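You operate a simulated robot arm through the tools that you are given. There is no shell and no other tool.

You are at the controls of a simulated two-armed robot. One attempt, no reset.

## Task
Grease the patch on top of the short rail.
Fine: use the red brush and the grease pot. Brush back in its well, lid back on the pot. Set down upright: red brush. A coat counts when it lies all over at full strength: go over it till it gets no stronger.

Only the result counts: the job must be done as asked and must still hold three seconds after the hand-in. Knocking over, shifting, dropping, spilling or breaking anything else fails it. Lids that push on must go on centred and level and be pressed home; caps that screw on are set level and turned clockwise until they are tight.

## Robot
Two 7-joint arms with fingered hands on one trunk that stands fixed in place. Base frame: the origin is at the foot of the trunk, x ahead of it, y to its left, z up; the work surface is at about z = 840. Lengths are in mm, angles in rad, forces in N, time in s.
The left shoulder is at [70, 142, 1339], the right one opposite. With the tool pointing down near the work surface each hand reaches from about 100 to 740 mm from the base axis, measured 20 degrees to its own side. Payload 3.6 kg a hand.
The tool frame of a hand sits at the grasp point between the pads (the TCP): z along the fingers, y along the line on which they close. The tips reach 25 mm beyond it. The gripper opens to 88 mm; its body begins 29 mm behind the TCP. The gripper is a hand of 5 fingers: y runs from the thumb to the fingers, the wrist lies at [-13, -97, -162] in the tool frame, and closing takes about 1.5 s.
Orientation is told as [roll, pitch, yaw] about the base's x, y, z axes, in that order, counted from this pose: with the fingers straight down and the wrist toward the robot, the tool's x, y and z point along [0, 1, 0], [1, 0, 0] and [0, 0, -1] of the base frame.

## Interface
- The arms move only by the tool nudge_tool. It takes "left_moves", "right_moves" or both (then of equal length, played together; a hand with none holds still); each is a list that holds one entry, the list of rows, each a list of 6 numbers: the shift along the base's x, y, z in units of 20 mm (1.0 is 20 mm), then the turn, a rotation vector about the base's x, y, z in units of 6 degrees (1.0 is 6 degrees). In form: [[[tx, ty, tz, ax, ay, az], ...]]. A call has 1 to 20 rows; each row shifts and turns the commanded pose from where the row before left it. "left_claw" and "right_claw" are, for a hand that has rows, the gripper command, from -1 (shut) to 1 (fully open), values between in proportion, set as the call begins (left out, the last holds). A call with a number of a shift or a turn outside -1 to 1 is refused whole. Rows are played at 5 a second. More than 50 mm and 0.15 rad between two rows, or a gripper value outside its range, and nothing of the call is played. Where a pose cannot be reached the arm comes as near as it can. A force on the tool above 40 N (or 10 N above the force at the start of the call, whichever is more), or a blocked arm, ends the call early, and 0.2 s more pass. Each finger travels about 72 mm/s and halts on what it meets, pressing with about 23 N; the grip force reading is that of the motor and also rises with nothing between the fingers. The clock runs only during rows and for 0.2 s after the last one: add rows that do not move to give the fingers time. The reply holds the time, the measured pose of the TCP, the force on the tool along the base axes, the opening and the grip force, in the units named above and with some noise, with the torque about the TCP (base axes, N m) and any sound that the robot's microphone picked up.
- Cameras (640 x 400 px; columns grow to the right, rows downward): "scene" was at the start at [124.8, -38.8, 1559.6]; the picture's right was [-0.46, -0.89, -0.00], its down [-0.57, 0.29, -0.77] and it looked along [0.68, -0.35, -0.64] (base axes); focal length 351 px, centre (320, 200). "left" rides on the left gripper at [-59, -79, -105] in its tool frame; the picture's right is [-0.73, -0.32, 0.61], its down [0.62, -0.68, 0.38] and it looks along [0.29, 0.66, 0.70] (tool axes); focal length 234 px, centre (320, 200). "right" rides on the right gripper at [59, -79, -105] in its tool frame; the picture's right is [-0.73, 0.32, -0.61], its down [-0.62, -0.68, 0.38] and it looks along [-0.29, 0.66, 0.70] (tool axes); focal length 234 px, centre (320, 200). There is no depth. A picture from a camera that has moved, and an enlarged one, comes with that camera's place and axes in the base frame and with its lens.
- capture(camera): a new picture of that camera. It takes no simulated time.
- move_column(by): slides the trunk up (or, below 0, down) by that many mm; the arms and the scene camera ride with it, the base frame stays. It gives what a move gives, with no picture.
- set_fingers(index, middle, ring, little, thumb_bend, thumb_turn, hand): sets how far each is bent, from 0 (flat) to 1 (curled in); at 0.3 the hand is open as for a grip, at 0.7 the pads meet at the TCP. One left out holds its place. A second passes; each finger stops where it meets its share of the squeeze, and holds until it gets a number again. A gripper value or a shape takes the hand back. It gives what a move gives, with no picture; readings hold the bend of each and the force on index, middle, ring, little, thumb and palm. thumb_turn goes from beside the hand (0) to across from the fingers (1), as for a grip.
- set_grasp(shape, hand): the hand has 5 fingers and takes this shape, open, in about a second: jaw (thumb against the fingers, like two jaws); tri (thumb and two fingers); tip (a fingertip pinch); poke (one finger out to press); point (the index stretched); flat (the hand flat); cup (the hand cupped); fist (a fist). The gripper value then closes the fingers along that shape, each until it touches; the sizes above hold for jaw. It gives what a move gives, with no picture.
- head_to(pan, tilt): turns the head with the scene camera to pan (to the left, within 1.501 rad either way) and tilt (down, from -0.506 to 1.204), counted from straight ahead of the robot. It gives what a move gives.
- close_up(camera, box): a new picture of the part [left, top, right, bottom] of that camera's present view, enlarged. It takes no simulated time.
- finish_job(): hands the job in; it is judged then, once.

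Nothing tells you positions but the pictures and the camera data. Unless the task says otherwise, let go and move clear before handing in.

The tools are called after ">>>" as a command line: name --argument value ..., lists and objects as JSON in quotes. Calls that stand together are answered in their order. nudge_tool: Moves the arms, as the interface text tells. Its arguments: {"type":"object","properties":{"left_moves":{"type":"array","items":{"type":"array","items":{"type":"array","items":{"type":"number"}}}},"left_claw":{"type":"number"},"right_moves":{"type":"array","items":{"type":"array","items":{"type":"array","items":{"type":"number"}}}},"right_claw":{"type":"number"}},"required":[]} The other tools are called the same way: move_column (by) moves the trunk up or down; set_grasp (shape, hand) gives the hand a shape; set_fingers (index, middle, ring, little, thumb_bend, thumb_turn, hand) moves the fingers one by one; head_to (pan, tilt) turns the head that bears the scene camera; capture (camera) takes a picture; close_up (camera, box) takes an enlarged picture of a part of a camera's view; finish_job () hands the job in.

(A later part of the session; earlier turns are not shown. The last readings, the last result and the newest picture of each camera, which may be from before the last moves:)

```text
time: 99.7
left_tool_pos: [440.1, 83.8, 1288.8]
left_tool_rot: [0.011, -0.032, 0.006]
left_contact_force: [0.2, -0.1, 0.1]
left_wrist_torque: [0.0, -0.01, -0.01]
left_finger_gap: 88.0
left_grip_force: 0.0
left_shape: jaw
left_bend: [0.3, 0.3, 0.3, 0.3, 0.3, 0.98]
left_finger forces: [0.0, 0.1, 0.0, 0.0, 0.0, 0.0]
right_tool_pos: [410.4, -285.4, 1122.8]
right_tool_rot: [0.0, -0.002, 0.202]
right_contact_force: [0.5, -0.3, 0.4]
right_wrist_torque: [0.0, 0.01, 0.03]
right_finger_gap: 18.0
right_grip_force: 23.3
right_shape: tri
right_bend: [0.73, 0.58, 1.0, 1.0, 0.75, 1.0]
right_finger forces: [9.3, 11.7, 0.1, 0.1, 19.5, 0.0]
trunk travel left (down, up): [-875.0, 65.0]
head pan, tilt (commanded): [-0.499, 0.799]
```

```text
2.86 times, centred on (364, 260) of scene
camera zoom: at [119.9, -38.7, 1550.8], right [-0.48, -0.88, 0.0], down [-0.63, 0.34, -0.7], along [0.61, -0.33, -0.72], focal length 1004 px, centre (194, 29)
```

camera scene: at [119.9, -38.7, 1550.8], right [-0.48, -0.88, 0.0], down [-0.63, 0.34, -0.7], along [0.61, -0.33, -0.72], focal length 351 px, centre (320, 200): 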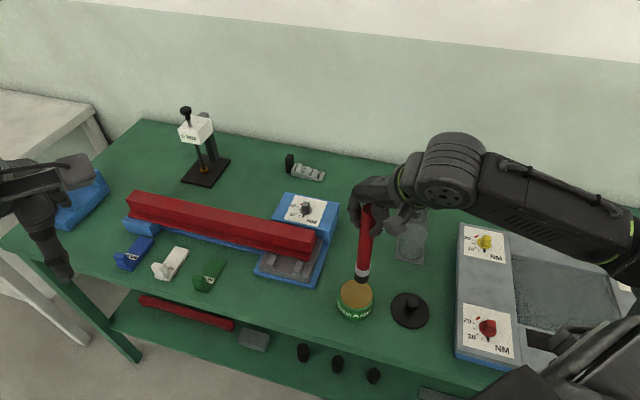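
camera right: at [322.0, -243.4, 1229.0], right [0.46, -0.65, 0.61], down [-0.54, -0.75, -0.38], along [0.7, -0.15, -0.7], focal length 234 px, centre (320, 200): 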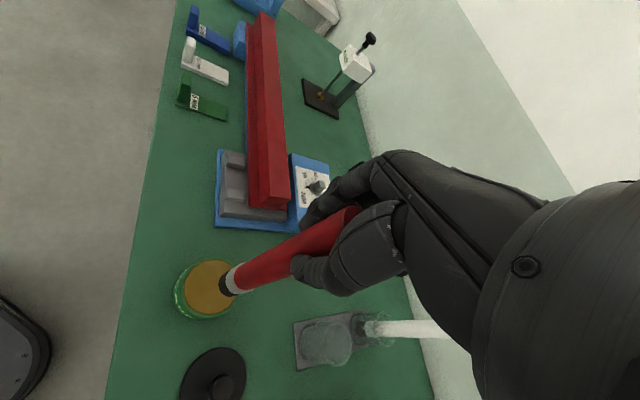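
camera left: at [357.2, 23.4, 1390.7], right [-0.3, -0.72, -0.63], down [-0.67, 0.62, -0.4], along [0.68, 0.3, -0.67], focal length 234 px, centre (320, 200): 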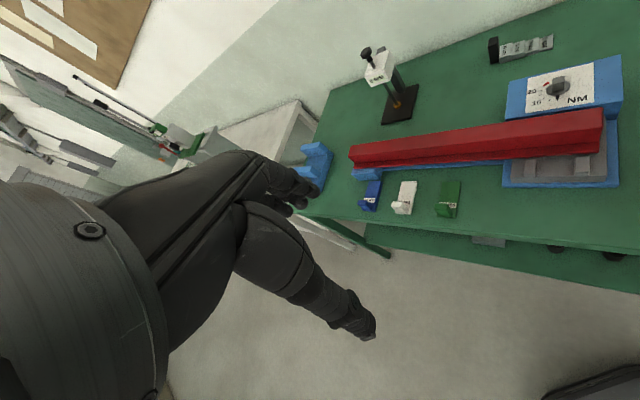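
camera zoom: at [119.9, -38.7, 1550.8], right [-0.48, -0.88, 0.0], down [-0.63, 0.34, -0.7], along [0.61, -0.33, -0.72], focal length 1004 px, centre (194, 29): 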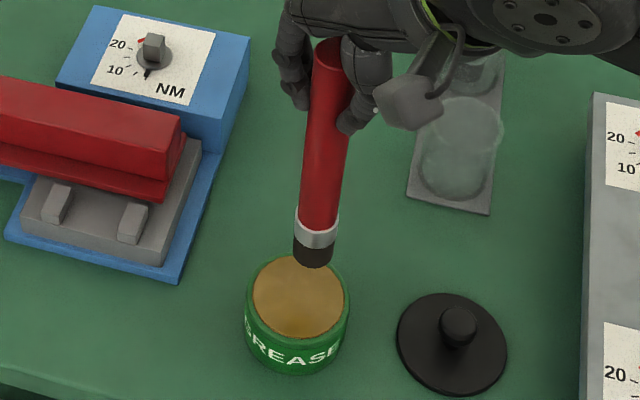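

The tip sits over the pot's centre, with the grease surface at about z≈876. I'll dip slowly and check.

>>> nudge_tool --right_moves '[[[0, 0, -0.8, 0, 0, 0], [0, 0, -0.8, 0, 0, 0], [0, 0, -0.8, 0, 0, 0], [0, 0, -0.6, 0, 0, 0], [0, 0, -0.3, 0, 0, 0], [0, 0, 0, 0, 0, 0]]]'

>>> close_up --camera "right" --box '[160, 210, 320, 330]'

>>> close_up --camera "scene" --box '[316, 190, 412, 330]'

```text
time: 101.2
left_tool_pos: [436.9, 84.7, 1289.4]
left_tool_rot: [0.013, -0.036, 0.007]
left_contact_force: [-0.3, 0.6, -0.1]
left_wrist_torque: [0.01, 0.03, 0.01]
left_finger_gap: 87.6
left_grip_force: 0.1
left_shape: jaw
left_bend: [0.3, 0.3, 0.3, 0.3, 0.3, 0.98]
left_finger forces: [0.1, 0.0, 0.1, 0.0, 0.1, 0.0]
right_tool_pos: [411.1, -283.8, 1062.5]
right_tool_rot: [-0.003, -0.016, 0.2]
right_contact_force: [-2.0, 0.0, 26.6]
right_wrist_torque: [-0.04, 0.07, -0.01]
right_finger_gap: 20.9
right_grip_force: 22.7
right_shape: tri
right_bend: [0.74, 0.57, 1.0, 1.0, 0.76, 1.0]
right_finger forces: [10.6, 13.9, 0.1, 0.1, 25.4, 0.1]
trunk travel left (down, up): [-875.0, 65.0]
head pan, tilt (commanded): [-0.499, 0.799]
stopped in row 6 (right hand): the force on the tool passed its limit at 40 N (the readings are from after the stop); the commanded pose is now the measured one
```

```text
3.33 times, centred on (240, 270) of right
camera zoom: at [321.3, -241.9, 1166.4], right [0.45, -0.65, 0.61], down [-0.54, -0.75, -0.39], along [0.71, -0.15, -0.68], focal length 781 px, centre (587, -33)
```

zoom: 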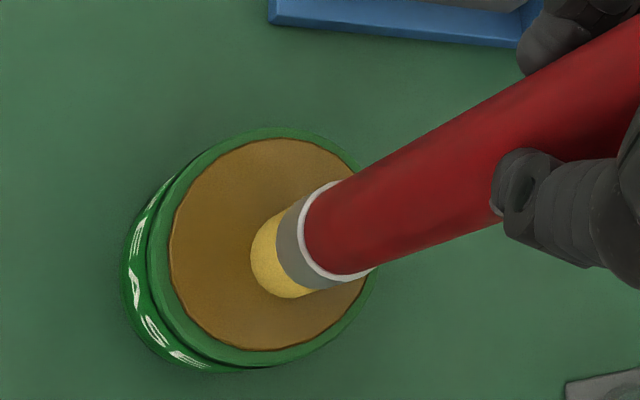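

```text
2.86 times, centred on (364, 260) of scene
camera zoom: at [116.8, -37.0, 1551.1], right [-0.48, -0.88, 0.0], down [-0.63, 0.34, -0.7], along [0.61, -0.33, -0.72], focal length 1004 px, centre (194, 29)
```

zoom: 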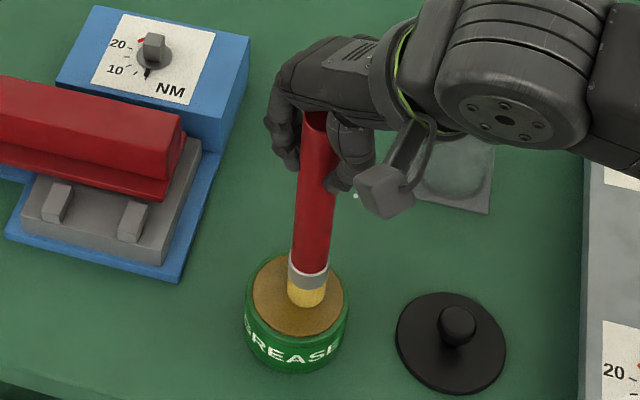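

The bristles turned gold, so the brush is loaded; the grease surface pushes back like a solid. I'll lift off and check the brush in the grip.

>>> nudge_tool --right_moves '[[[0, 0, 0.3, 0, 0, 0], [0, 0, 0.5, 0, 0.15, 0], [0, 0, 0.8, 0, 0, 0], [0, 0, 0.8, 0, 0, 0], [0, 0, 0.5, 0, 0, 0], [0, 0, 0, 0, 0, 0]]]'

>>> capture --camera "right"

>>> close_up --camera "right" --box '[160, 230, 288, 330]'

>>> close_up --camera "scene" --box '[316, 190, 412, 330]'

```text
time: 102.6
left_tool_pos: [438.2, 84.1, 1289.5]
left_tool_rot: [0.013, -0.033, 0.007]
left_contact_force: [0.2, 0.1, -0.8]
left_wrist_torque: [-0.06, 0.01, -0.04]
left_finger_gap: 87.7
left_grip_force: 0.0
left_shape: jaw
left_bend: [0.3, 0.3, 0.3, 0.3, 0.3, 0.98]
left_finger forces: [0.0, 0.1, 0.0, 0.0, 0.1, 0.1]
right_tool_pos: [411.2, -283.3, 1118.3]
right_tool_rot: [0.001, 0.008, 0.201]
right_contact_force: [-0.8, 0.9, -0.9]
right_wrist_torque: [0.01, -0.02, -0.01]
right_finger_gap: 19.1
right_grip_force: 23.2
right_shape: tri
right_bend: [0.73, 0.57, 1.0, 1.0, 0.76, 1.0]
right_finger forces: [9.4, 12.5, 0.0, 0.0, 20.1, 0.0]
trunk travel left (down, up): [-875.0, 65.0]
head pan, tilt (commanded): [-0.499, 0.799]
```

```text
taken
camera right: at [324.5, -242.6, 1223.9], right [0.47, -0.65, 0.6], down [-0.55, -0.75, -0.38], along [0.7, -0.15, -0.7], focal length 234 px, centre (320, 200)
```

right: 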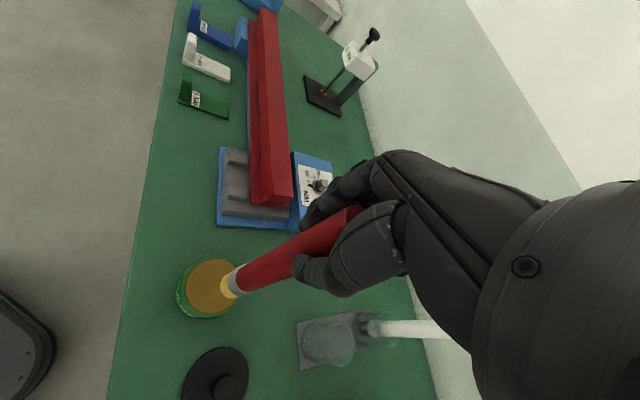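

```text
4.00 times, centred on (224, 280) of right
camera zoom: at [324.5, -242.6, 1223.9], right [0.47, -0.65, 0.6], down [-0.55, -0.75, -0.38], along [0.7, -0.15, -0.7], focal length 937 px, centre (704, -120)
```

zoom: 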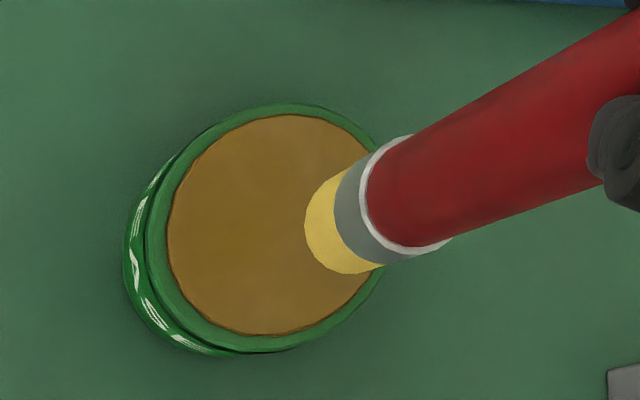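

```text
2.86 times, centred on (364, 260) of scene
camera zoom: at [119.4, -38.3, 1550.9], right [-0.48, -0.88, 0.0], down [-0.63, 0.34, -0.7], along [0.61, -0.33, -0.72], focal length 1004 px, centre (194, 29)
```

zoom: 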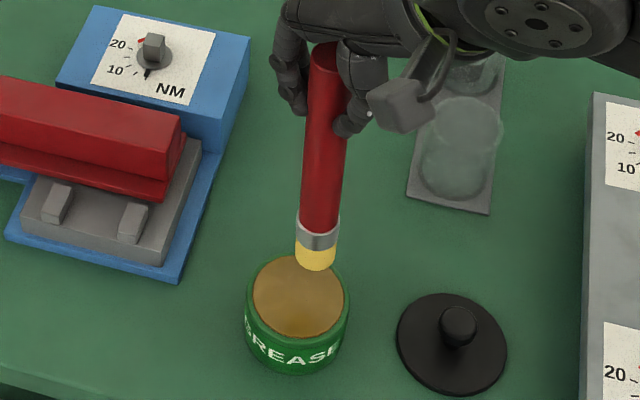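

The brush is loaded and still held, and the pot didn't move. Now I'll measure the rail's top near its right end.

>>> close_up --camera "scene" --box '[250, 200, 340, 280]'

>>> close_up --camera "right" --box '[210, 100, 338, 240]'

>>> capture --camera "left"

>>> close_up --camera "left" --box '[340, 90, 640, 200]'

```text
5.00 times, centred on (295, 240) of scene
camera zoom: at [119.4, -38.3, 1550.9], right [-0.48, -0.88, 0.0], down [-0.63, 0.34, -0.7], along [0.61, -0.33, -0.72], focal length 1756 px, centre (445, 0)
```

zoom: 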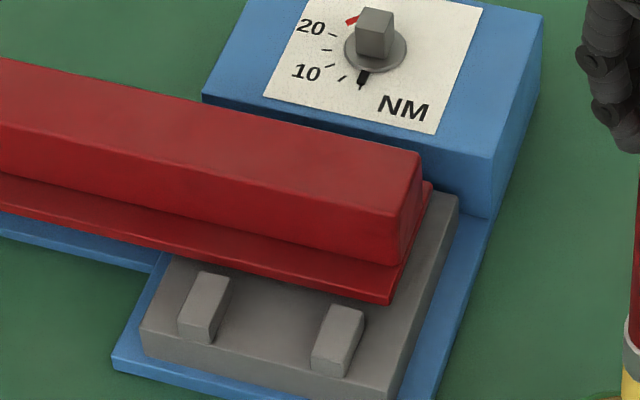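

```text
2.86 times, centred on (274, 170) of right
camera zoom: at [324.5, -242.6, 1223.9], right [0.47, -0.65, 0.6], down [-0.55, -0.75, -0.38], along [0.7, -0.15, -0.7], focal length 669 px, centre (451, 286)
```

zoom: 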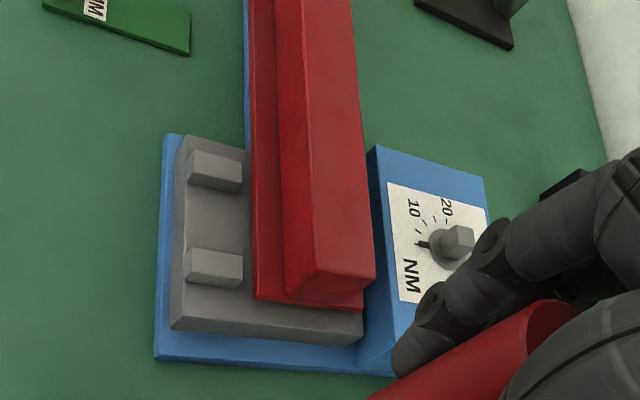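

```text
taken
camera left: at [356.8, 23.5, 1390.8], right [-0.3, -0.72, -0.63], down [-0.67, 0.62, -0.4], along [0.68, 0.3, -0.67], focal length 234 px, centre (320, 200)
```

left: 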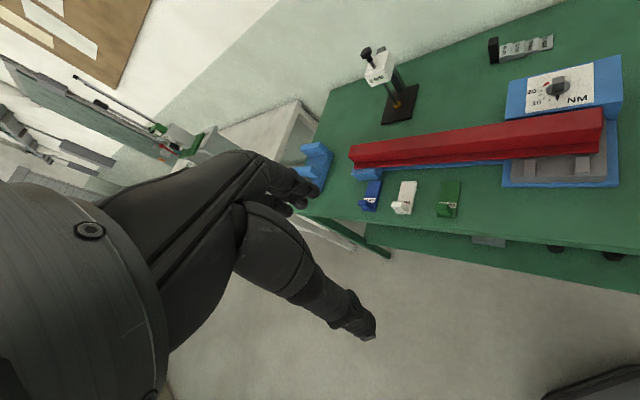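

```text
2.13 times, centred on (490, 145) of left
camera zoom: at [356.8, 23.5, 1390.8], right [-0.3, -0.72, -0.63], down [-0.67, 0.62, -0.4], along [0.68, 0.3, -0.67], focal length 500 px, centre (-43, 317)
```

zoom: 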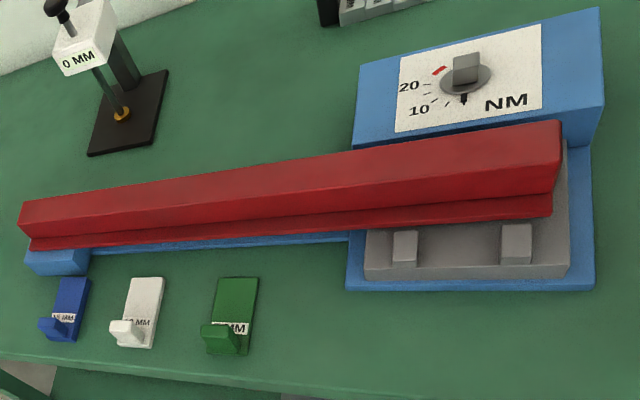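

The rail's top is about 30 mm wide at z≈932, running from about (555, -256) toward (897, 76). I'll raise the brush and carry it over the rail near its right end, turning so the strokes run along the grip's strong axis.

>>> nudge_tool --right_moves '[[[0, 0, 0.9, 0, -0.07, 0], [0, 0, 0.8, 0, 0, 0], [0.945, 0.37, 0, 0, 0, 0.544], [0.945, 0.37, 0, 0, 0, 0.544], [0.945, 0.37, 0, 0, 0, 0.544], [0.945, 0.37, 0, 0, 0, 0.544], [0.945, 0.37, 0, 0, 0, 0.544], [0.945, 0.37, 0, 0, 0, 0.544], [0.945, 0.37, 0, 0, 0, 0.544], [0.945, 0.37, 0, 0, 0, 0.544], [0.945, 0.37, 0, 0, 0, 0.544], [0.945, 0.37, 0, 0, 0, 0.544], [0, 0, 0, 0, 0, 0]]]'

>>> capture --camera "right"

>>> capture --camera "scene"

>>> capture --camera "left"

```text
time: 105.4
left_tool_pos: [439.2, 83.9, 1289.2]
left_tool_rot: [0.011, -0.031, 0.007]
left_contact_force: [0.0, 0.6, -0.2]
left_wrist_torque: [-0.03, 0.0, -0.02]
left_finger_gap: 87.7
left_grip_force: 0.1
left_shape: jaw
left_bend: [0.3, 0.3, 0.3, 0.3, 0.3, 0.98]
left_finger forces: [0.0, 0.1, 0.1, 0.1, 0.1, 0.0]
right_tool_pos: [601.8, -210.9, 1151.1]
right_tool_rot: [0.0, -0.001, 0.769]
right_contact_force: [1.0, -0.4, -0.5]
right_wrist_torque: [0.01, 0.02, -0.01]
right_finger_gap: 19.1
right_grip_force: 23.3
right_shape: tri
right_bend: [0.73, 0.57, 1.0, 1.0, 0.76, 1.0]
right_finger forces: [9.3, 12.6, 0.0, 0.0, 20.1, 0.0]
trunk travel left (down, up): [-875.0, 65.0]
head pan, tilt (commanded): [-0.499, 0.799]
```

```text
taken
camera right: at [504.3, -223.8, 1256.6], right [0.74, -0.3, 0.61], down [-0.06, -0.92, -0.38], along [0.67, 0.25, -0.7], focal length 234 px, centre (320, 200)
```

right: 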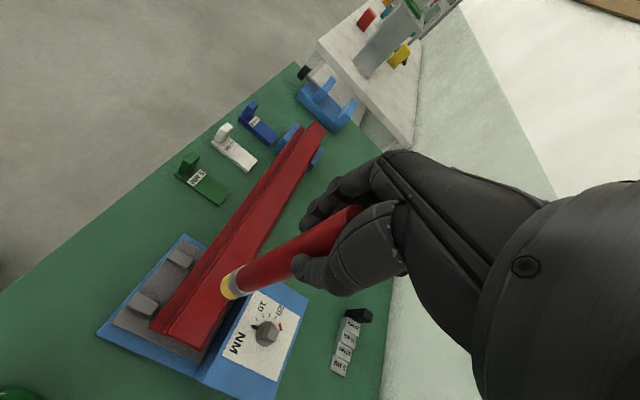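

```text
taken
camera scene: at [119.7, -38.8, 1550.9], right [-0.48, -0.88, 0.0], down [-0.63, 0.34, -0.7], along [0.61, -0.33, -0.72], focal length 351 px, centre (320, 200)
```

scene: 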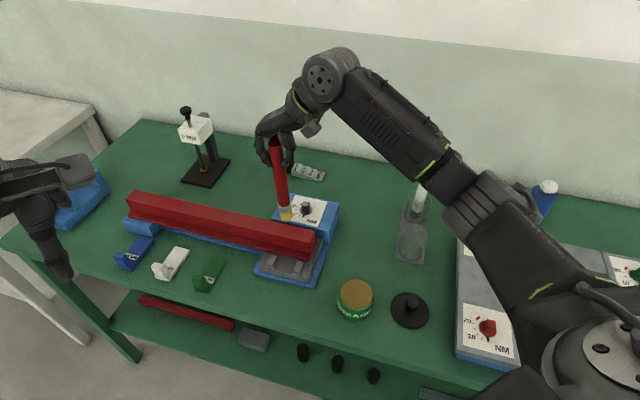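

```text
taken
camera left: at [357.1, 23.1, 1390.7], right [-0.3, -0.72, -0.63], down [-0.67, 0.62, -0.4], along [0.68, 0.3, -0.67], focal length 234 px, centre (320, 200)
```

left: 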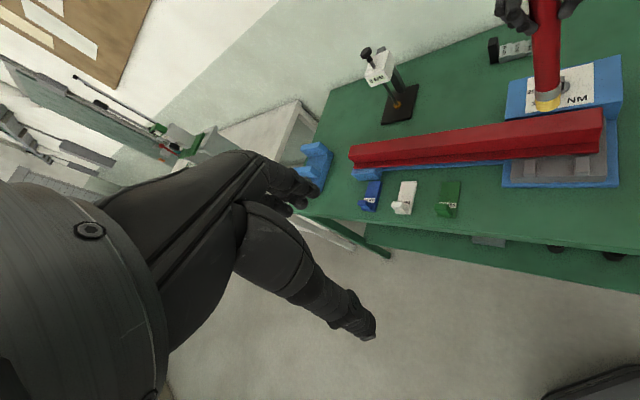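

>>> close_up --camera "right" --box '[140, 210, 332, 350]'

>>> close_up --camera "scene" --box '[240, 130, 340, 290]'

>>> close_up --camera "left" --box '[480, 50, 640, 190]'

```text
2.86 times, centred on (236, 280) of right
camera zoom: at [504.3, -223.8, 1256.6], right [0.74, -0.3, 0.61], down [-0.06, -0.92, -0.38], along [0.67, 0.25, -0.7], focal length 669 px, centre (560, -29)
```

zoom: 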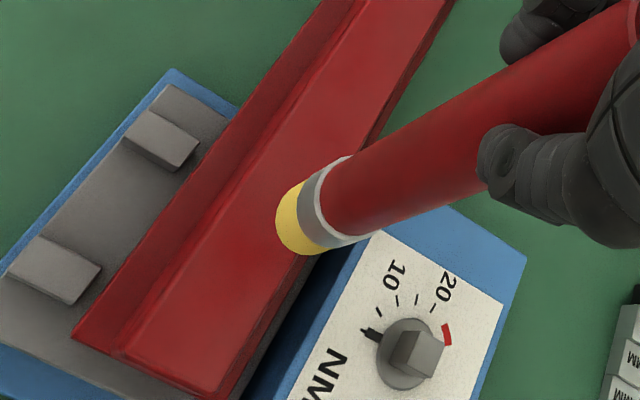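

```text
2.50 times, centred on (290, 210) of scene
camera zoom: at [119.7, -38.8, 1550.9], right [-0.48, -0.88, 0.0], down [-0.63, 0.34, -0.7], along [0.61, -0.33, -0.72], focal length 878 px, centre (395, 175)
```

zoom: 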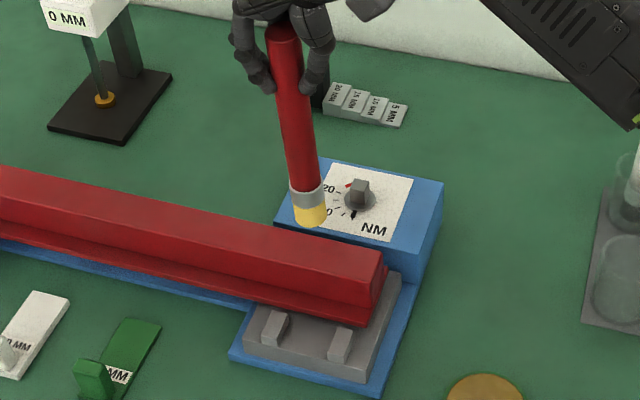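

```text
2.86 times, centred on (560, 120) of left
camera zoom: at [357.1, 23.1, 1390.7], right [-0.3, -0.72, -0.63], down [-0.67, 0.62, -0.4], along [0.68, 0.3, -0.67], focal length 669 px, centre (-366, 429)
```

zoom: 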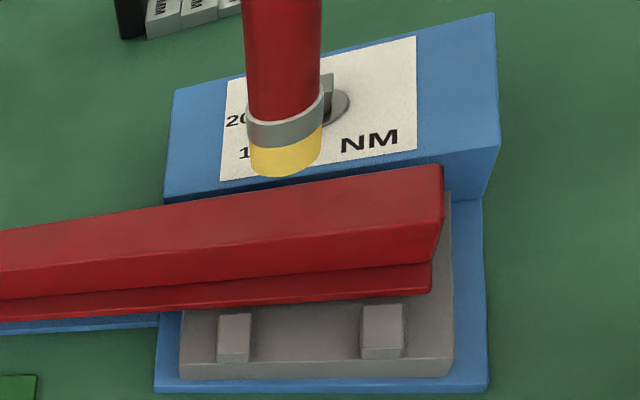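

The brush tip is at about (600, -217), 179 mm below the grasp point and a few millimetres behind the rail's centre line. I'll correct that and lower it to just above the rail.

>>> nudge_tool --right_moves '[[[-0.07, 0.07, -0.5, 0, 0, 0], [-0.07, 0.07, -0.5, 0, 0, 0], [0, 0, -0.3, 0, 0, 0], [0, 0, -0.2, 0, 0, 0], [0, 0, 0, 0, 0, 0]]]'

>>> close_up --camera "right" --box '[140, 210, 332, 350]'

>>> close_up --camera "left" --box '[480, 50, 640, 190]'

>>> close_up --camera "scene" --box '[240, 150, 340, 270]'

```text
time: 106.6
left_tool_pos: [438.5, 84.2, 1289.2]
left_tool_rot: [0.013, -0.035, 0.006]
left_contact_force: [0.1, -0.1, 0.6]
left_wrist_torque: [0.0, -0.01, 0.03]
left_finger_gap: 87.8
left_grip_force: 0.1
left_shape: jaw
left_bend: [0.3, 0.3, 0.3, 0.3, 0.3, 0.98]
left_finger forces: [0.0, 0.1, 0.0, 0.1, 0.0, 0.0]
right_tool_pos: [597.7, -207.7, 1121.8]
right_tool_rot: [0.0, 0.002, 0.769]
right_contact_force: [-0.7, 0.1, 0.0]
right_wrist_torque: [0.05, -0.03, -0.01]
right_finger_gap: 19.3
right_grip_force: 23.4
right_shape: tri
right_bend: [0.73, 0.57, 1.0, 1.0, 0.76, 1.0]
right_finger forces: [9.2, 12.7, 0.1, 0.0, 20.0, 0.0]
trunk travel left (down, up): [-875.0, 65.0]
head pan, tilt (commanded): [-0.499, 0.799]
```

```text
2.86 times, centred on (236, 280) of right
camera zoom: at [501.7, -221.1, 1226.3], right [0.74, -0.3, 0.61], down [-0.06, -0.92, -0.38], along [0.67, 0.25, -0.7], focal length 669 px, centre (560, -29)
```

zoom: 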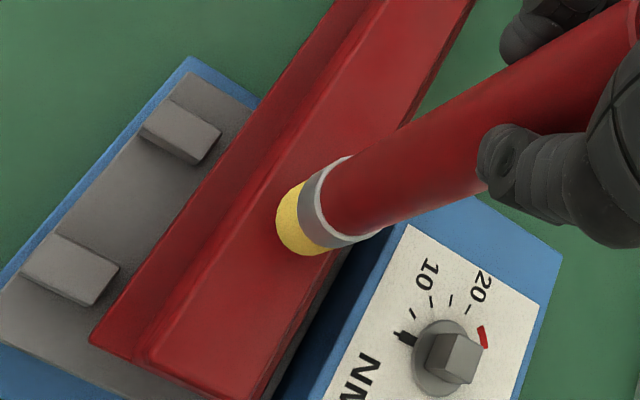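

```text
2.86 times, centred on (560, 120) of left
camera zoom: at [357.4, 23.3, 1390.7], right [-0.3, -0.72, -0.63], down [-0.67, 0.62, -0.4], along [0.68, 0.3, -0.67], focal length 669 px, centre (-366, 429)
```

zoom: 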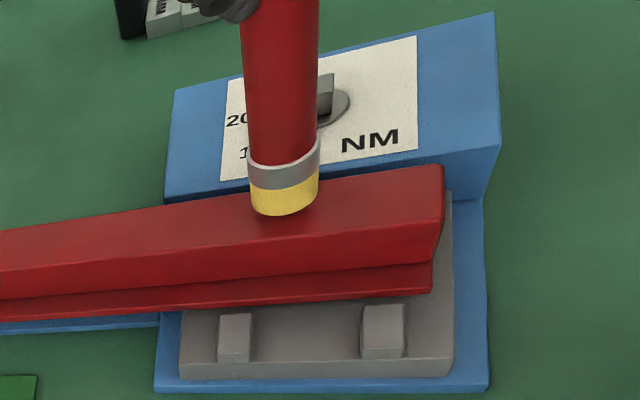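

```text
3.33 times, centred on (290, 210) of scene
camera zoom: at [120.0, -38.5, 1550.8], right [-0.48, -0.88, 0.0], down [-0.63, 0.34, -0.7], along [0.61, -0.33, -0.72], focal length 1171 px, centre (420, 167)
```

zoom: 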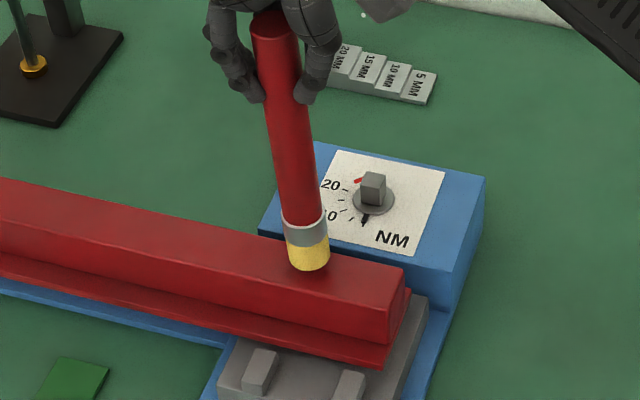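

The brush is centred over the rail top and about 10 mm above it. I'll go down in small steps until it touches.

>>> nudge_tool --right_moves '[[[0, 0, -0.1, 0, 0, 0], [0, 0, -0.1, 0, 0, 0], [0, 0, 0, 0, 0, 0]]]'

>>> nudge_tool --right_moves '[[[0, 0, -0.1, 0, 0, 0], [0, 0, 0, 0, 0, 0]]]'

>>> nudge_tool --right_moves '[[[0, 0, -0.1, 0, 0, 0], [0, 0, 0, 0, 0, 0]]]'

>>> close_up --camera "left" --box '[480, 50, 640, 190]'

```text
time: 107.4
left_tool_pos: [440.0, 84.0, 1289.8]
left_tool_rot: [0.012, -0.032, 0.007]
left_contact_force: [0.3, -0.2, -0.7]
left_wrist_torque: [0.02, -0.02, 0.02]
left_finger_gap: 87.9
left_grip_force: 0.1
left_shape: jaw
left_bend: [0.3, 0.3, 0.3, 0.3, 0.3, 0.98]
left_finger forces: [0.0, 0.1, 0.1, 0.0, 0.0, 0.0]
right_tool_pos: [598.7, -208.2, 1117.7]
right_tool_rot: [0.001, 0.001, 0.768]
right_contact_force: [0.5, -0.6, -0.8]
right_wrist_torque: [0.01, 0.01, -0.02]
right_finger_gap: 18.8
right_grip_force: 23.3
right_shape: tri
right_bend: [0.73, 0.57, 1.0, 1.0, 0.76, 1.0]
right_finger forces: [9.1, 12.5, 0.0, 0.1, 20.1, 0.0]
trunk travel left (down, up): [-875.0, 65.0]
head pan, tilt (commanded): [-0.499, 0.799]
```

```text
time: 108.0
left_tool_pos: [439.6, 83.5, 1288.7]
left_tool_rot: [0.013, -0.032, 0.007]
left_contact_force: [-0.4, -0.2, 0.2]
left_wrist_torque: [-0.01, 0.03, -0.01]
left_finger_gap: 87.8
left_grip_force: 0.1
left_shape: jaw
left_bend: [0.3, 0.3, 0.3, 0.3, 0.3, 0.98]
left_finger forces: [0.1, 0.1, 0.2, 0.0, 0.0, 0.0]
right_tool_pos: [597.7, -208.1, 1114.3]
right_tool_rot: [-0.002, 0.002, 0.767]
right_contact_force: [-0.5, 0.7, -1.1]
right_wrist_torque: [-0.02, -0.03, 0.01]
right_finger_gap: 18.9
right_grip_force: 22.6
right_shape: tri
right_bend: [0.73, 0.57, 1.0, 1.0, 0.76, 1.0]
right_finger forces: [9.2, 12.6, 0.0, 0.0, 19.9, 0.0]
trunk travel left (down, up): [-875.0, 65.0]
head pan, tilt (commanded): [-0.499, 0.799]
```

```text
time: 108.6
left_tool_pos: [439.9, 83.3, 1288.3]
left_tool_rot: [0.013, -0.032, 0.008]
left_contact_force: [0.1, -0.3, 0.8]
left_wrist_torque: [0.03, 0.02, -0.01]
left_finger_gap: 87.6
left_grip_force: 0.0
left_shape: jaw
left_bend: [0.3, 0.3, 0.3, 0.3, 0.3, 0.98]
left_finger forces: [0.0, 0.0, 0.1, 0.0, 0.0, 0.0]
right_tool_pos: [598.2, -206.9, 1113.1]
right_tool_rot: [0.001, 0.002, 0.766]
right_contact_force: [-0.3, 0.0, 0.0]
right_wrist_torque: [-0.01, -0.01, 0.0]
right_finger_gap: 18.9
right_grip_force: 23.4
right_shape: tri
right_bend: [0.73, 0.57, 1.0, 1.0, 0.76, 1.0]
right_finger forces: [9.2, 12.6, 0.0, 0.0, 19.9, 0.0]
trunk travel left (down, up): [-875.0, 65.0]
head pan, tilt (commanded): [-0.499, 0.799]
```

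```text
2.86 times, centred on (560, 120) of left
camera zoom: at [357.4, 23.3, 1390.6], right [-0.3, -0.72, -0.63], down [-0.67, 0.62, -0.4], along [0.68, 0.3, -0.67], focal length 669 px, centre (-366, 429)
```

zoom: 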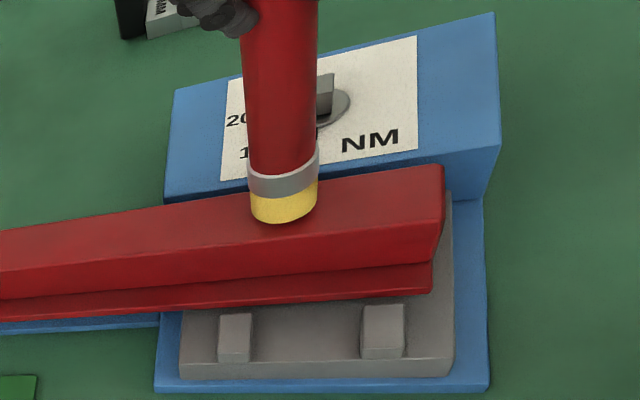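

>>> nudge_tool --right_moves '[[[0, 0, -0.06, 0, 0, 0], [0, 0, 0, 0, 0, 0]]]'

>>> nudge_tool --right_moves '[[[0, 0, -0.06, 0, 0, 0], [0, 0, 0, 0, 0, 0]]]'

>>> nudge_tool --right_moves '[[[0, 0, -0.06, 0, 0, 0], [0, 0, 0, 0, 0, 0]]]'

>>> close_up --camera "left" --box '[480, 50, 640, 190]'

```text
time: 109.2
left_tool_pos: [439.3, 84.4, 1289.7]
left_tool_rot: [0.012, -0.033, 0.006]
left_contact_force: [-0.2, 0.6, 0.7]
left_wrist_torque: [-0.03, 0.01, -0.01]
left_finger_gap: 87.7
left_grip_force: 0.1
left_shape: jaw
left_bend: [0.3, 0.3, 0.3, 0.3, 0.3, 0.98]
left_finger forces: [0.1, 0.1, 0.1, 0.1, 0.0, 0.0]
right_tool_pos: [598.1, -206.5, 1113.0]
right_tool_rot: [0.0, 0.003, 0.769]
right_contact_force: [-0.6, 0.2, -0.1]
right_wrist_torque: [0.01, 0.04, 0.02]
right_finger_gap: 19.0
right_grip_force: 22.5
right_shape: tri
right_bend: [0.73, 0.57, 1.0, 1.0, 0.76, 1.0]
right_finger forces: [9.2, 12.6, 0.0, 0.1, 20.0, 0.0]
trunk travel left (down, up): [-875.0, 65.0]
head pan, tilt (commanded): [-0.499, 0.799]
```

```text
time: 109.8
left_tool_pos: [439.1, 84.2, 1289.3]
left_tool_rot: [0.013, -0.035, 0.008]
left_contact_force: [-0.5, 0.0, -0.4]
left_wrist_torque: [-0.01, -0.02, 0.0]
left_finger_gap: 88.1
left_grip_force: 0.1
left_shape: jaw
left_bend: [0.3, 0.3, 0.3, 0.3, 0.3, 0.98]
left_finger forces: [0.0, 0.0, 0.1, 0.1, 0.0, 0.0]
right_tool_pos: [597.2, -207.6, 1110.5]
right_tool_rot: [0.0, 0.001, 0.767]
right_contact_force: [-0.1, -1.0, 0.5]
right_wrist_torque: [-0.01, 0.03, 0.0]
right_finger_gap: 18.9
right_grip_force: 22.4
right_shape: tri
right_bend: [0.73, 0.57, 1.0, 1.0, 0.76, 1.0]
right_finger forces: [9.2, 12.7, 0.1, 0.0, 20.0, 0.0]
trunk travel left (down, up): [-875.0, 65.0]
head pan, tilt (commanded): [-0.499, 0.799]
```

```text
time: 110.4
left_tool_pos: [439.1, 83.1, 1289.3]
left_tool_rot: [0.013, -0.033, 0.006]
left_contact_force: [-0.3, -0.2, -0.7]
left_wrist_torque: [0.03, 0.01, 0.03]
left_finger_gap: 87.9
left_grip_force: 0.1
left_shape: jaw
left_bend: [0.3, 0.3, 0.3, 0.3, 0.3, 0.98]
left_finger forces: [0.0, 0.1, 0.1, 0.0, 0.0, 0.1]
right_tool_pos: [598.7, -208.2, 1109.2]
right_tool_rot: [0.0, 0.001, 0.768]
right_contact_force: [-0.9, 0.0, -0.1]
right_wrist_torque: [0.03, 0.01, -0.01]
right_finger_gap: 19.2
right_grip_force: 22.9
right_shape: tri
right_bend: [0.73, 0.57, 1.0, 1.0, 0.76, 1.0]
right_finger forces: [9.3, 12.8, 0.1, 0.0, 20.1, 0.0]
trunk travel left (down, up): [-875.0, 65.0]
head pan, tilt (commanded): [-0.499, 0.799]
```

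```text
2.86 times, centred on (560, 120) of left
camera zoom: at [357.2, 23.4, 1390.7], right [-0.3, -0.72, -0.63], down [-0.67, 0.62, -0.4], along [0.68, 0.3, -0.67], focal length 669 px, centre (-366, 429)
```

zoom: 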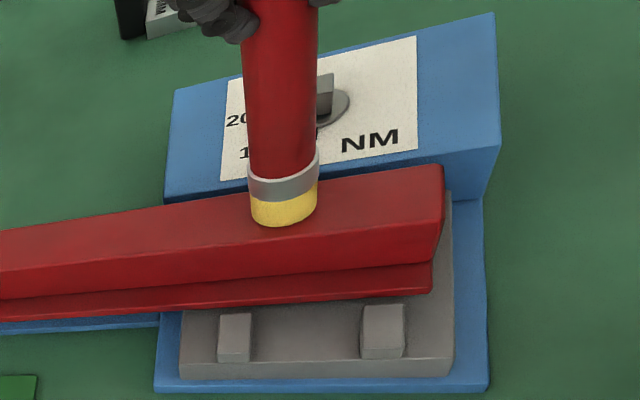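

>>> nudge_tool --right_moves '[[[0, 0, -0.06, 0, 0, 0], [0, 0, 0, 0, 0, 0]]]'

>>> nudge_tool --right_moves '[[[0, 0, -0.06, 0, 0, 0], [0, 0, 0, 0, 0, 0]]]'

>>> nudge_tool --right_moves '[[[0, 0, -0.06, 0, 0, 0], [0, 0, 0, 0, 0, 0]]]'

>>> close_up --camera "left" --box '[480, 50, 640, 190]'

```text
time: 111.0
left_tool_pos: [438.6, 83.3, 1289.7]
left_tool_rot: [0.011, -0.033, 0.008]
left_contact_force: [0.0, -0.4, 0.7]
left_wrist_torque: [0.02, 0.02, -0.02]
left_finger_gap: 87.8
left_grip_force: 0.0
left_shape: jaw
left_bend: [0.3, 0.3, 0.3, 0.3, 0.3, 0.98]
left_finger forces: [0.0, 0.0, 0.0, 0.0, 0.0, 0.1]
right_tool_pos: [597.2, -208.0, 1109.0]
right_tool_rot: [-0.001, -0.001, 0.767]
right_contact_force: [-0.5, 0.0, 7.1]
right_wrist_torque: [0.02, -0.01, -0.02]
right_finger_gap: 19.1
right_grip_force: 22.7
right_shape: tri
right_bend: [0.73, 0.57, 1.0, 1.0, 0.76, 1.0]
right_finger forces: [9.4, 12.8, 0.1, 0.1, 20.7, 0.0]
trunk travel left (down, up): [-875.0, 65.0]
head pan, tilt (commanded): [-0.499, 0.799]
```

```text
time: 111.6
left_tool_pos: [437.7, 83.6, 1290.6]
left_tool_rot: [0.013, -0.034, 0.009]
left_contact_force: [-0.3, 0.0, 0.1]
left_wrist_torque: [-0.01, -0.01, 0.0]
left_finger_gap: 87.8
left_grip_force: 0.1
left_shape: jaw
left_bend: [0.3, 0.3, 0.3, 0.3, 0.3, 0.98]
left_finger forces: [0.0, 0.0, 0.1, 0.0, 0.0, 0.0]
right_tool_pos: [598.0, -206.9, 1108.5]
right_tool_rot: [-0.003, 0.0, 0.767]
right_contact_force: [-0.5, -0.3, 11.9]
right_wrist_torque: [-0.01, -0.01, 0.0]
right_finger_gap: 19.4
right_grip_force: 22.8
right_shape: tri
right_bend: [0.73, 0.57, 1.0, 1.0, 0.76, 1.0]
right_finger forces: [9.5, 13.3, 0.0, 0.1, 21.6, 0.0]
trunk travel left (down, up): [-875.0, 65.0]
head pan, tilt (commanded): [-0.499, 0.799]
```

```text
time: 112.2
left_tool_pos: [437.7, 85.1, 1289.7]
left_tool_rot: [0.011, -0.035, 0.009]
left_contact_force: [-0.2, 1.6, -0.3]
left_wrist_torque: [0.03, 0.0, -0.01]
left_finger_gap: 87.6
left_grip_force: 0.1
left_shape: jaw
left_bend: [0.3, 0.3, 0.3, 0.3, 0.3, 0.98]
left_finger forces: [0.1, 0.0, 0.1, 0.0, 0.0, 0.0]
right_tool_pos: [595.5, -207.1, 1108.8]
right_tool_rot: [-0.001, -0.003, 0.767]
right_contact_force: [0.7, 0.1, 16.0]
right_wrist_torque: [-0.04, -0.01, 0.01]
right_finger_gap: 19.2
right_grip_force: 22.4
right_shape: tri
right_bend: [0.73, 0.57, 1.0, 1.0, 0.76, 1.0]
right_finger forces: [9.5, 14.1, 0.0, 0.0, 22.6, 0.1]
trunk travel left (down, up): [-875.0, 65.0]
head pan, tilt (commanded): [-0.499, 0.799]
```

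```text
2.86 times, centred on (560, 120) of left
camera zoom: at [354.5, 24.2, 1391.5], right [-0.3, -0.72, -0.63], down [-0.67, 0.62, -0.4], along [0.68, 0.3, -0.67], focal length 669 px, centre (-366, 429)
```

zoom: 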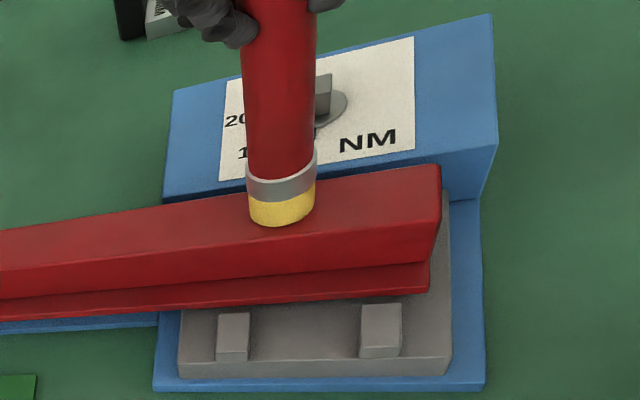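

Contact at a grasp height of about 1109, so the rail top is at z≈930. I'll ease to a light pressure, stroke about 40 mm along the rail, and look for grease.

>>> nudge_tool --right_moves '[[[0, 0, 0.14, 0, 0, 0], [0.18, 0.174, 0, 0, 0, 0], [0.359, 0.348, 0, 0, 0, 0], [0.359, 0.348, 0, 0, 0, 0], [0.359, 0.348, 0, 0, 0, 0], [0.359, 0.348, 0, 0, 0, 0], [0, 0, 0, 0, 0, 0]]]'

>>> close_up --camera "left" --box '[480, 50, 640, 190]'

>>> close_up --camera "right" --box '[140, 210, 332, 350]'

```text
time: 113.8
left_tool_pos: [438.8, 84.5, 1289.1]
left_tool_rot: [0.012, -0.033, 0.007]
left_contact_force: [-0.3, 0.5, 0.2]
left_wrist_torque: [-0.04, 0.01, -0.02]
left_finger_gap: 87.9
left_grip_force: 0.1
left_shape: jaw
left_bend: [0.3, 0.3, 0.3, 0.3, 0.3, 0.98]
left_finger forces: [0.0, 0.0, 0.0, 0.0, 0.0, 0.1]
right_tool_pos: [630.5, -174.9, 1109.0]
right_tool_rot: [-0.001, 0.002, 0.769]
right_contact_force: [0.5, 0.1, 5.1]
right_wrist_torque: [0.01, -0.06, 0.0]
right_finger_gap: 18.7
right_grip_force: 23.0
right_shape: tri
right_bend: [0.73, 0.57, 1.0, 1.0, 0.77, 1.0]
right_finger forces: [9.8, 13.6, 0.0, 0.0, 21.4, 0.0]
trunk travel left (down, up): [-875.0, 65.0]
head pan, tilt (commanded): [-0.499, 0.799]
```

```text
2.86 times, centred on (560, 120) of left
camera zoom: at [356.6, 23.8, 1390.9], right [-0.3, -0.72, -0.63], down [-0.67, 0.62, -0.4], along [0.68, 0.3, -0.67], focal length 669 px, centre (-366, 429)
```

zoom: 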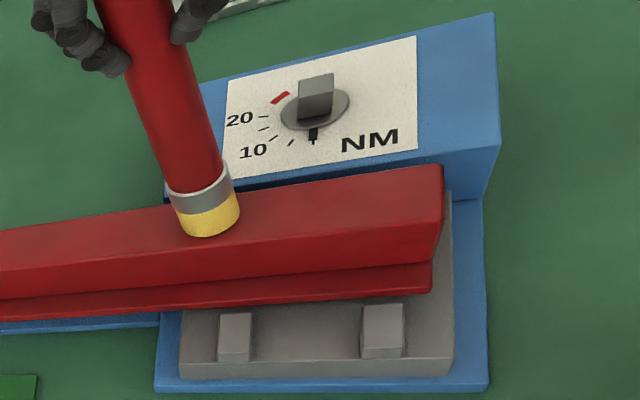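

```text
2.86 times, centred on (236, 280) of right
camera zoom: at [533.7, -189.2, 1214.7], right [0.74, -0.3, 0.61], down [-0.06, -0.92, -0.38], along [0.67, 0.25, -0.7], focal length 669 px, centre (560, -29)
```

zoom: 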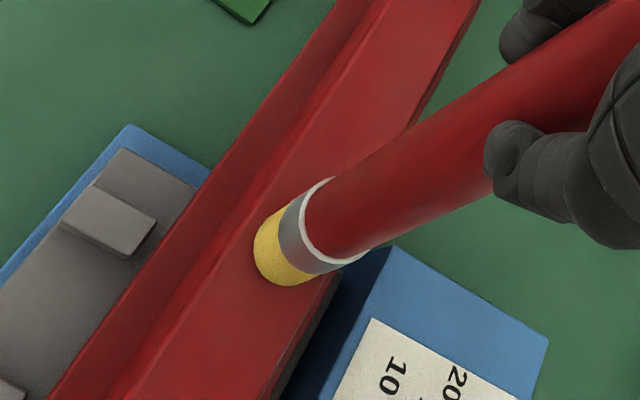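

No grease came off here, so this stretch isn't the patch, and the drag made the brush lean a little in the grip. I'll lift and look.

>>> nudge_tool --right_moves '[[[0, 0, 0.3, 0, 0, 0], [0, 0, 0.5, 0, 0, 0], [0, 0, 0.5, 0, 0, 0], [0, 0, 0, 0, 0, 0]]]'

>>> capture --camera "right"

>>> close_up --camera "right" --box '[140, 210, 332, 350]'

>>> close_up --camera "left" --box '[480, 50, 640, 190]'

>>> close_up --camera "scene" --box '[220, 130, 340, 270]'

```text
time: 114.8
left_tool_pos: [439.3, 83.8, 1287.6]
left_tool_rot: [0.012, -0.031, 0.007]
left_contact_force: [0.2, -0.9, 0.4]
left_wrist_torque: [0.0, 0.0, 0.0]
left_finger_gap: 87.8
left_grip_force: 0.1
left_shape: jaw
left_bend: [0.3, 0.3, 0.3, 0.3, 0.3, 0.98]
left_finger forces: [0.0, 0.1, 0.0, 0.0, 0.0, 0.1]
right_tool_pos: [630.4, -176.2, 1134.0]
right_tool_rot: [0.0, 0.001, 0.767]
right_contact_force: [-0.7, 0.8, -0.9]
right_wrist_torque: [0.04, 0.0, 0.01]
right_finger_gap: 18.6
right_grip_force: 23.0
right_shape: tri
right_bend: [0.73, 0.57, 1.0, 1.0, 0.77, 1.0]
right_finger forces: [9.2, 13.2, 0.0, 0.0, 20.5, 0.0]
trunk travel left (down, up): [-875.0, 65.0]
head pan, tilt (commanded): [-0.499, 0.799]
```

```text
taken
camera right: at [534.3, -189.4, 1240.0], right [0.74, -0.3, 0.61], down [-0.06, -0.92, -0.38], along [0.67, 0.25, -0.7], focal length 234 px, centre (320, 200)
```

right: 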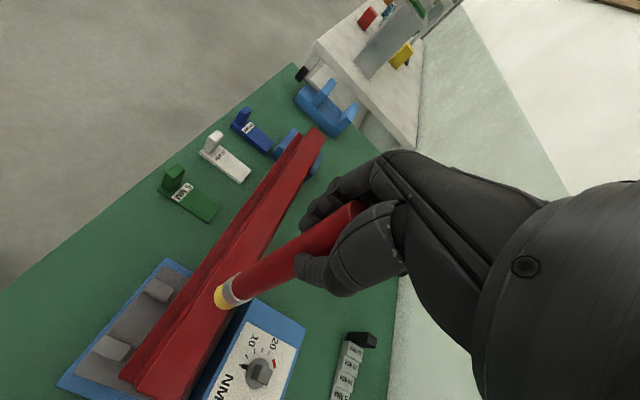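

```text
2.86 times, centred on (236, 280) of right
camera zoom: at [534.3, -189.4, 1240.0], right [0.74, -0.3, 0.61], down [-0.06, -0.92, -0.38], along [0.67, 0.25, -0.7], focal length 669 px, centre (560, -29)
```

zoom: 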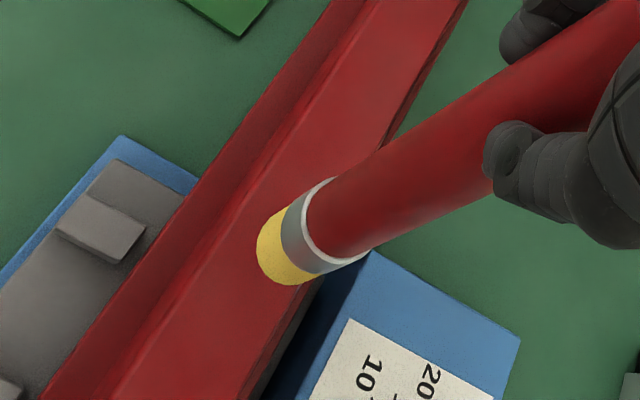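

```text
2.86 times, centred on (560, 120) of left
camera zoom: at [357.7, 23.3, 1390.5], right [-0.3, -0.72, -0.63], down [-0.67, 0.62, -0.4], along [0.68, 0.3, -0.67], focal length 669 px, centre (-366, 429)
```

zoom: 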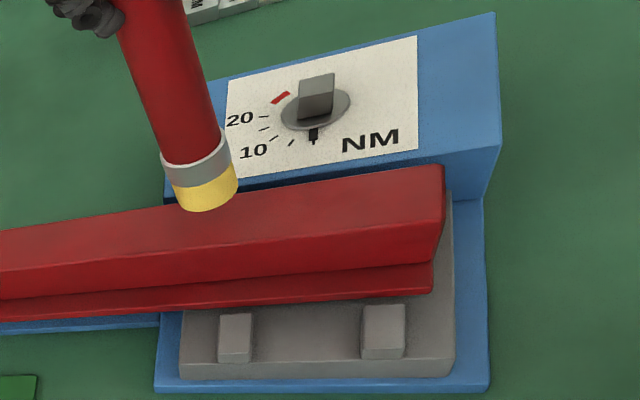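

```text
2.86 times, centred on (280, 200) of scene
camera zoom: at [120.4, -38.6, 1550.8], right [-0.48, -0.88, 0.0], down [-0.63, 0.34, -0.7], along [0.61, -0.33, -0.72], focal length 1004 px, centre (434, 200)
```

zoom: 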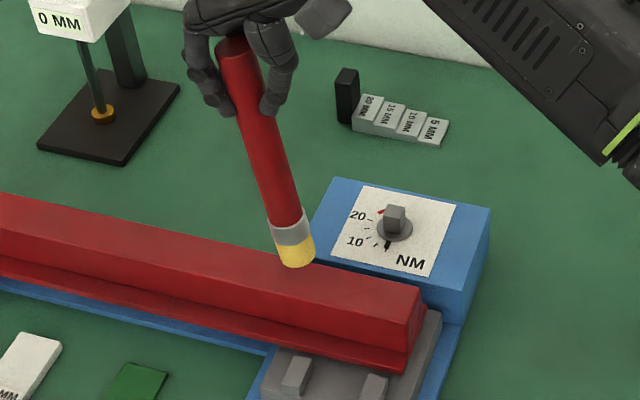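

Nothing marked on the first 100 mm. The patch may be further along, so I'll test nearer the rail's middle, touching down around 200 mm from the right end.

>>> nudge_tool --right_moves '[[[0.767, 0.745, 0, 0, 0, 0], [0.767, 0.745, 0, 0, 0, 0], [0.767, 0.745, 0, 0, 0, 0], [0.767, 0.745, 0, 0, 0, 0], [0.767, 0.745, 0, 0, 0, 0], [0, 0, -0.4, 0, 0, 0], [0, 0, -0.3, 0, 0, 0], [0, 0, -0.2, 0, 0, 0], [0, 0, 0, 0, 0, 0]]]'

>>> close_up --camera "right" --box '[140, 210, 332, 350]'

>>> close_up --camera "left" --box '[400, 50, 600, 190]'

```text
time: 116.8
left_tool_pos: [439.9, 84.9, 1288.4]
left_tool_rot: [0.014, -0.033, 0.007]
left_contact_force: [0.0, 0.2, 0.9]
left_wrist_torque: [-0.01, 0.0, 0.05]
left_finger_gap: 87.8
left_grip_force: 0.0
left_shape: jaw
left_bend: [0.3, 0.3, 0.3, 0.3, 0.3, 0.98]
left_finger forces: [0.0, 0.1, 0.0, 0.0, 0.0, 0.0]
right_tool_pos: [706.0, -102.3, 1116.8]
right_tool_rot: [-0.002, 0.001, 0.769]
right_contact_force: [-0.4, 0.8, -0.4]
right_wrist_torque: [0.0, -0.01, -0.05]
right_finger_gap: 18.2
right_grip_force: 23.1
right_shape: tri
right_bend: [0.73, 0.57, 1.0, 1.0, 0.77, 1.0]
right_finger forces: [9.0, 13.1, 0.0, 0.1, 20.2, 0.0]
trunk travel left (down, up): [-875.0, 65.0]
head pan, tilt (commanded): [-0.499, 0.799]
```

```text
2.86 times, centred on (236, 280) of right
camera zoom: at [610.6, -115.1, 1221.7], right [0.74, -0.3, 0.61], down [-0.06, -0.92, -0.38], along [0.67, 0.25, -0.7], focal length 669 px, centre (560, -29)
```

zoom: 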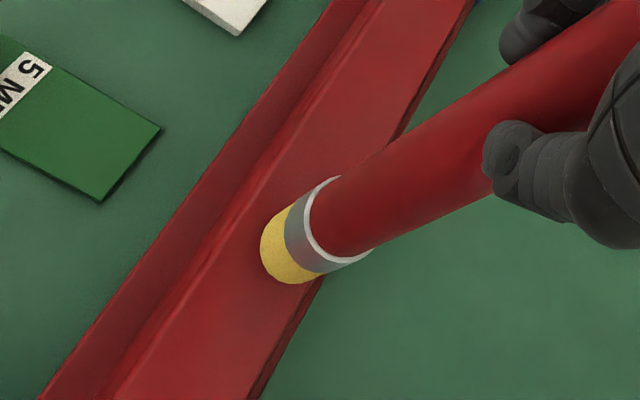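

```text
2.86 times, centred on (500, 120) of left
camera zoom: at [357.4, 23.2, 1390.7], right [-0.3, -0.72, -0.63], down [-0.67, 0.62, -0.4], along [0.68, 0.3, -0.67], focal length 669 px, centre (-194, 429)
```

zoom: 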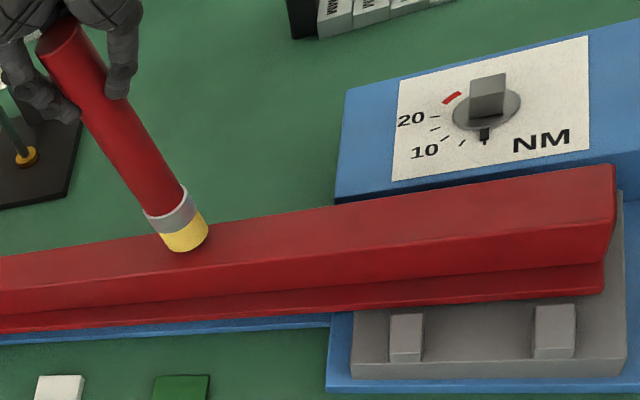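

>>> nudge_tool --right_moves '[[[0, 0, -0.1, 0, 0, 0], [0, 0, -0.1, 0, 0, 0], [0, 0, -0.1, 0, 0, 0], [0, 0, 0, 0, 0, 0]]]'

>>> nudge_tool --right_moves '[[[0, 0, -0.08, 0, 0, 0], [0, 0, 0, 0, 0, 0]]]'

```text
time: 117.8
left_tool_pos: [440.6, 83.2, 1288.6]
left_tool_rot: [0.013, -0.031, 0.007]
left_contact_force: [0.1, -0.1, 0.5]
left_wrist_torque: [-0.02, -0.02, -0.01]
left_finger_gap: 87.7
left_grip_force: 0.1
left_shape: jaw
left_bend: [0.3, 0.3, 0.3, 0.3, 0.3, 0.98]
left_finger forces: [0.0, 0.0, 0.1, 0.1, 0.0, 0.1]
right_tool_pos: [707.2, -102.0, 1110.1]
right_tool_rot: [0.001, 0.001, 0.768]
right_contact_force: [-0.1, 0.3, 0.3]
right_wrist_torque: [0.02, -0.01, 0.03]
right_finger_gap: 18.5
right_grip_force: 23.0
right_shape: tri
right_bend: [0.73, 0.57, 1.0, 1.0, 0.77, 1.0]
right_finger forces: [9.2, 13.1, 0.0, 0.0, 20.2, 0.1]
trunk travel left (down, up): [-875.0, 65.0]
head pan, tilt (commanded): [-0.499, 0.799]
```

```text
time: 118.4
left_tool_pos: [439.3, 83.7, 1289.1]
left_tool_rot: [0.012, -0.034, 0.007]
left_contact_force: [-0.3, 0.1, -0.4]
left_wrist_torque: [-0.02, 0.04, 0.0]
left_finger_gap: 87.6
left_grip_force: 0.1
left_shape: jaw
left_bend: [0.3, 0.3, 0.3, 0.3, 0.3, 0.98]
left_finger forces: [0.0, 0.0, 0.0, 0.0, 0.1, 0.1]
right_tool_pos: [707.5, -101.3, 1108.9]
right_tool_rot: [0.0, 0.0, 0.768]
right_contact_force: [-1.0, 0.2, 4.1]
right_wrist_torque: [0.01, -0.01, -0.01]
right_finger_gap: 18.4
right_grip_force: 23.1
right_shape: tri
right_bend: [0.73, 0.57, 1.0, 1.0, 0.77, 1.0]
right_finger forces: [9.2, 13.4, 0.1, 0.0, 21.0, 0.0]
trunk travel left (down, up): [-875.0, 65.0]
head pan, tilt (commanded): [-0.499, 0.799]
```

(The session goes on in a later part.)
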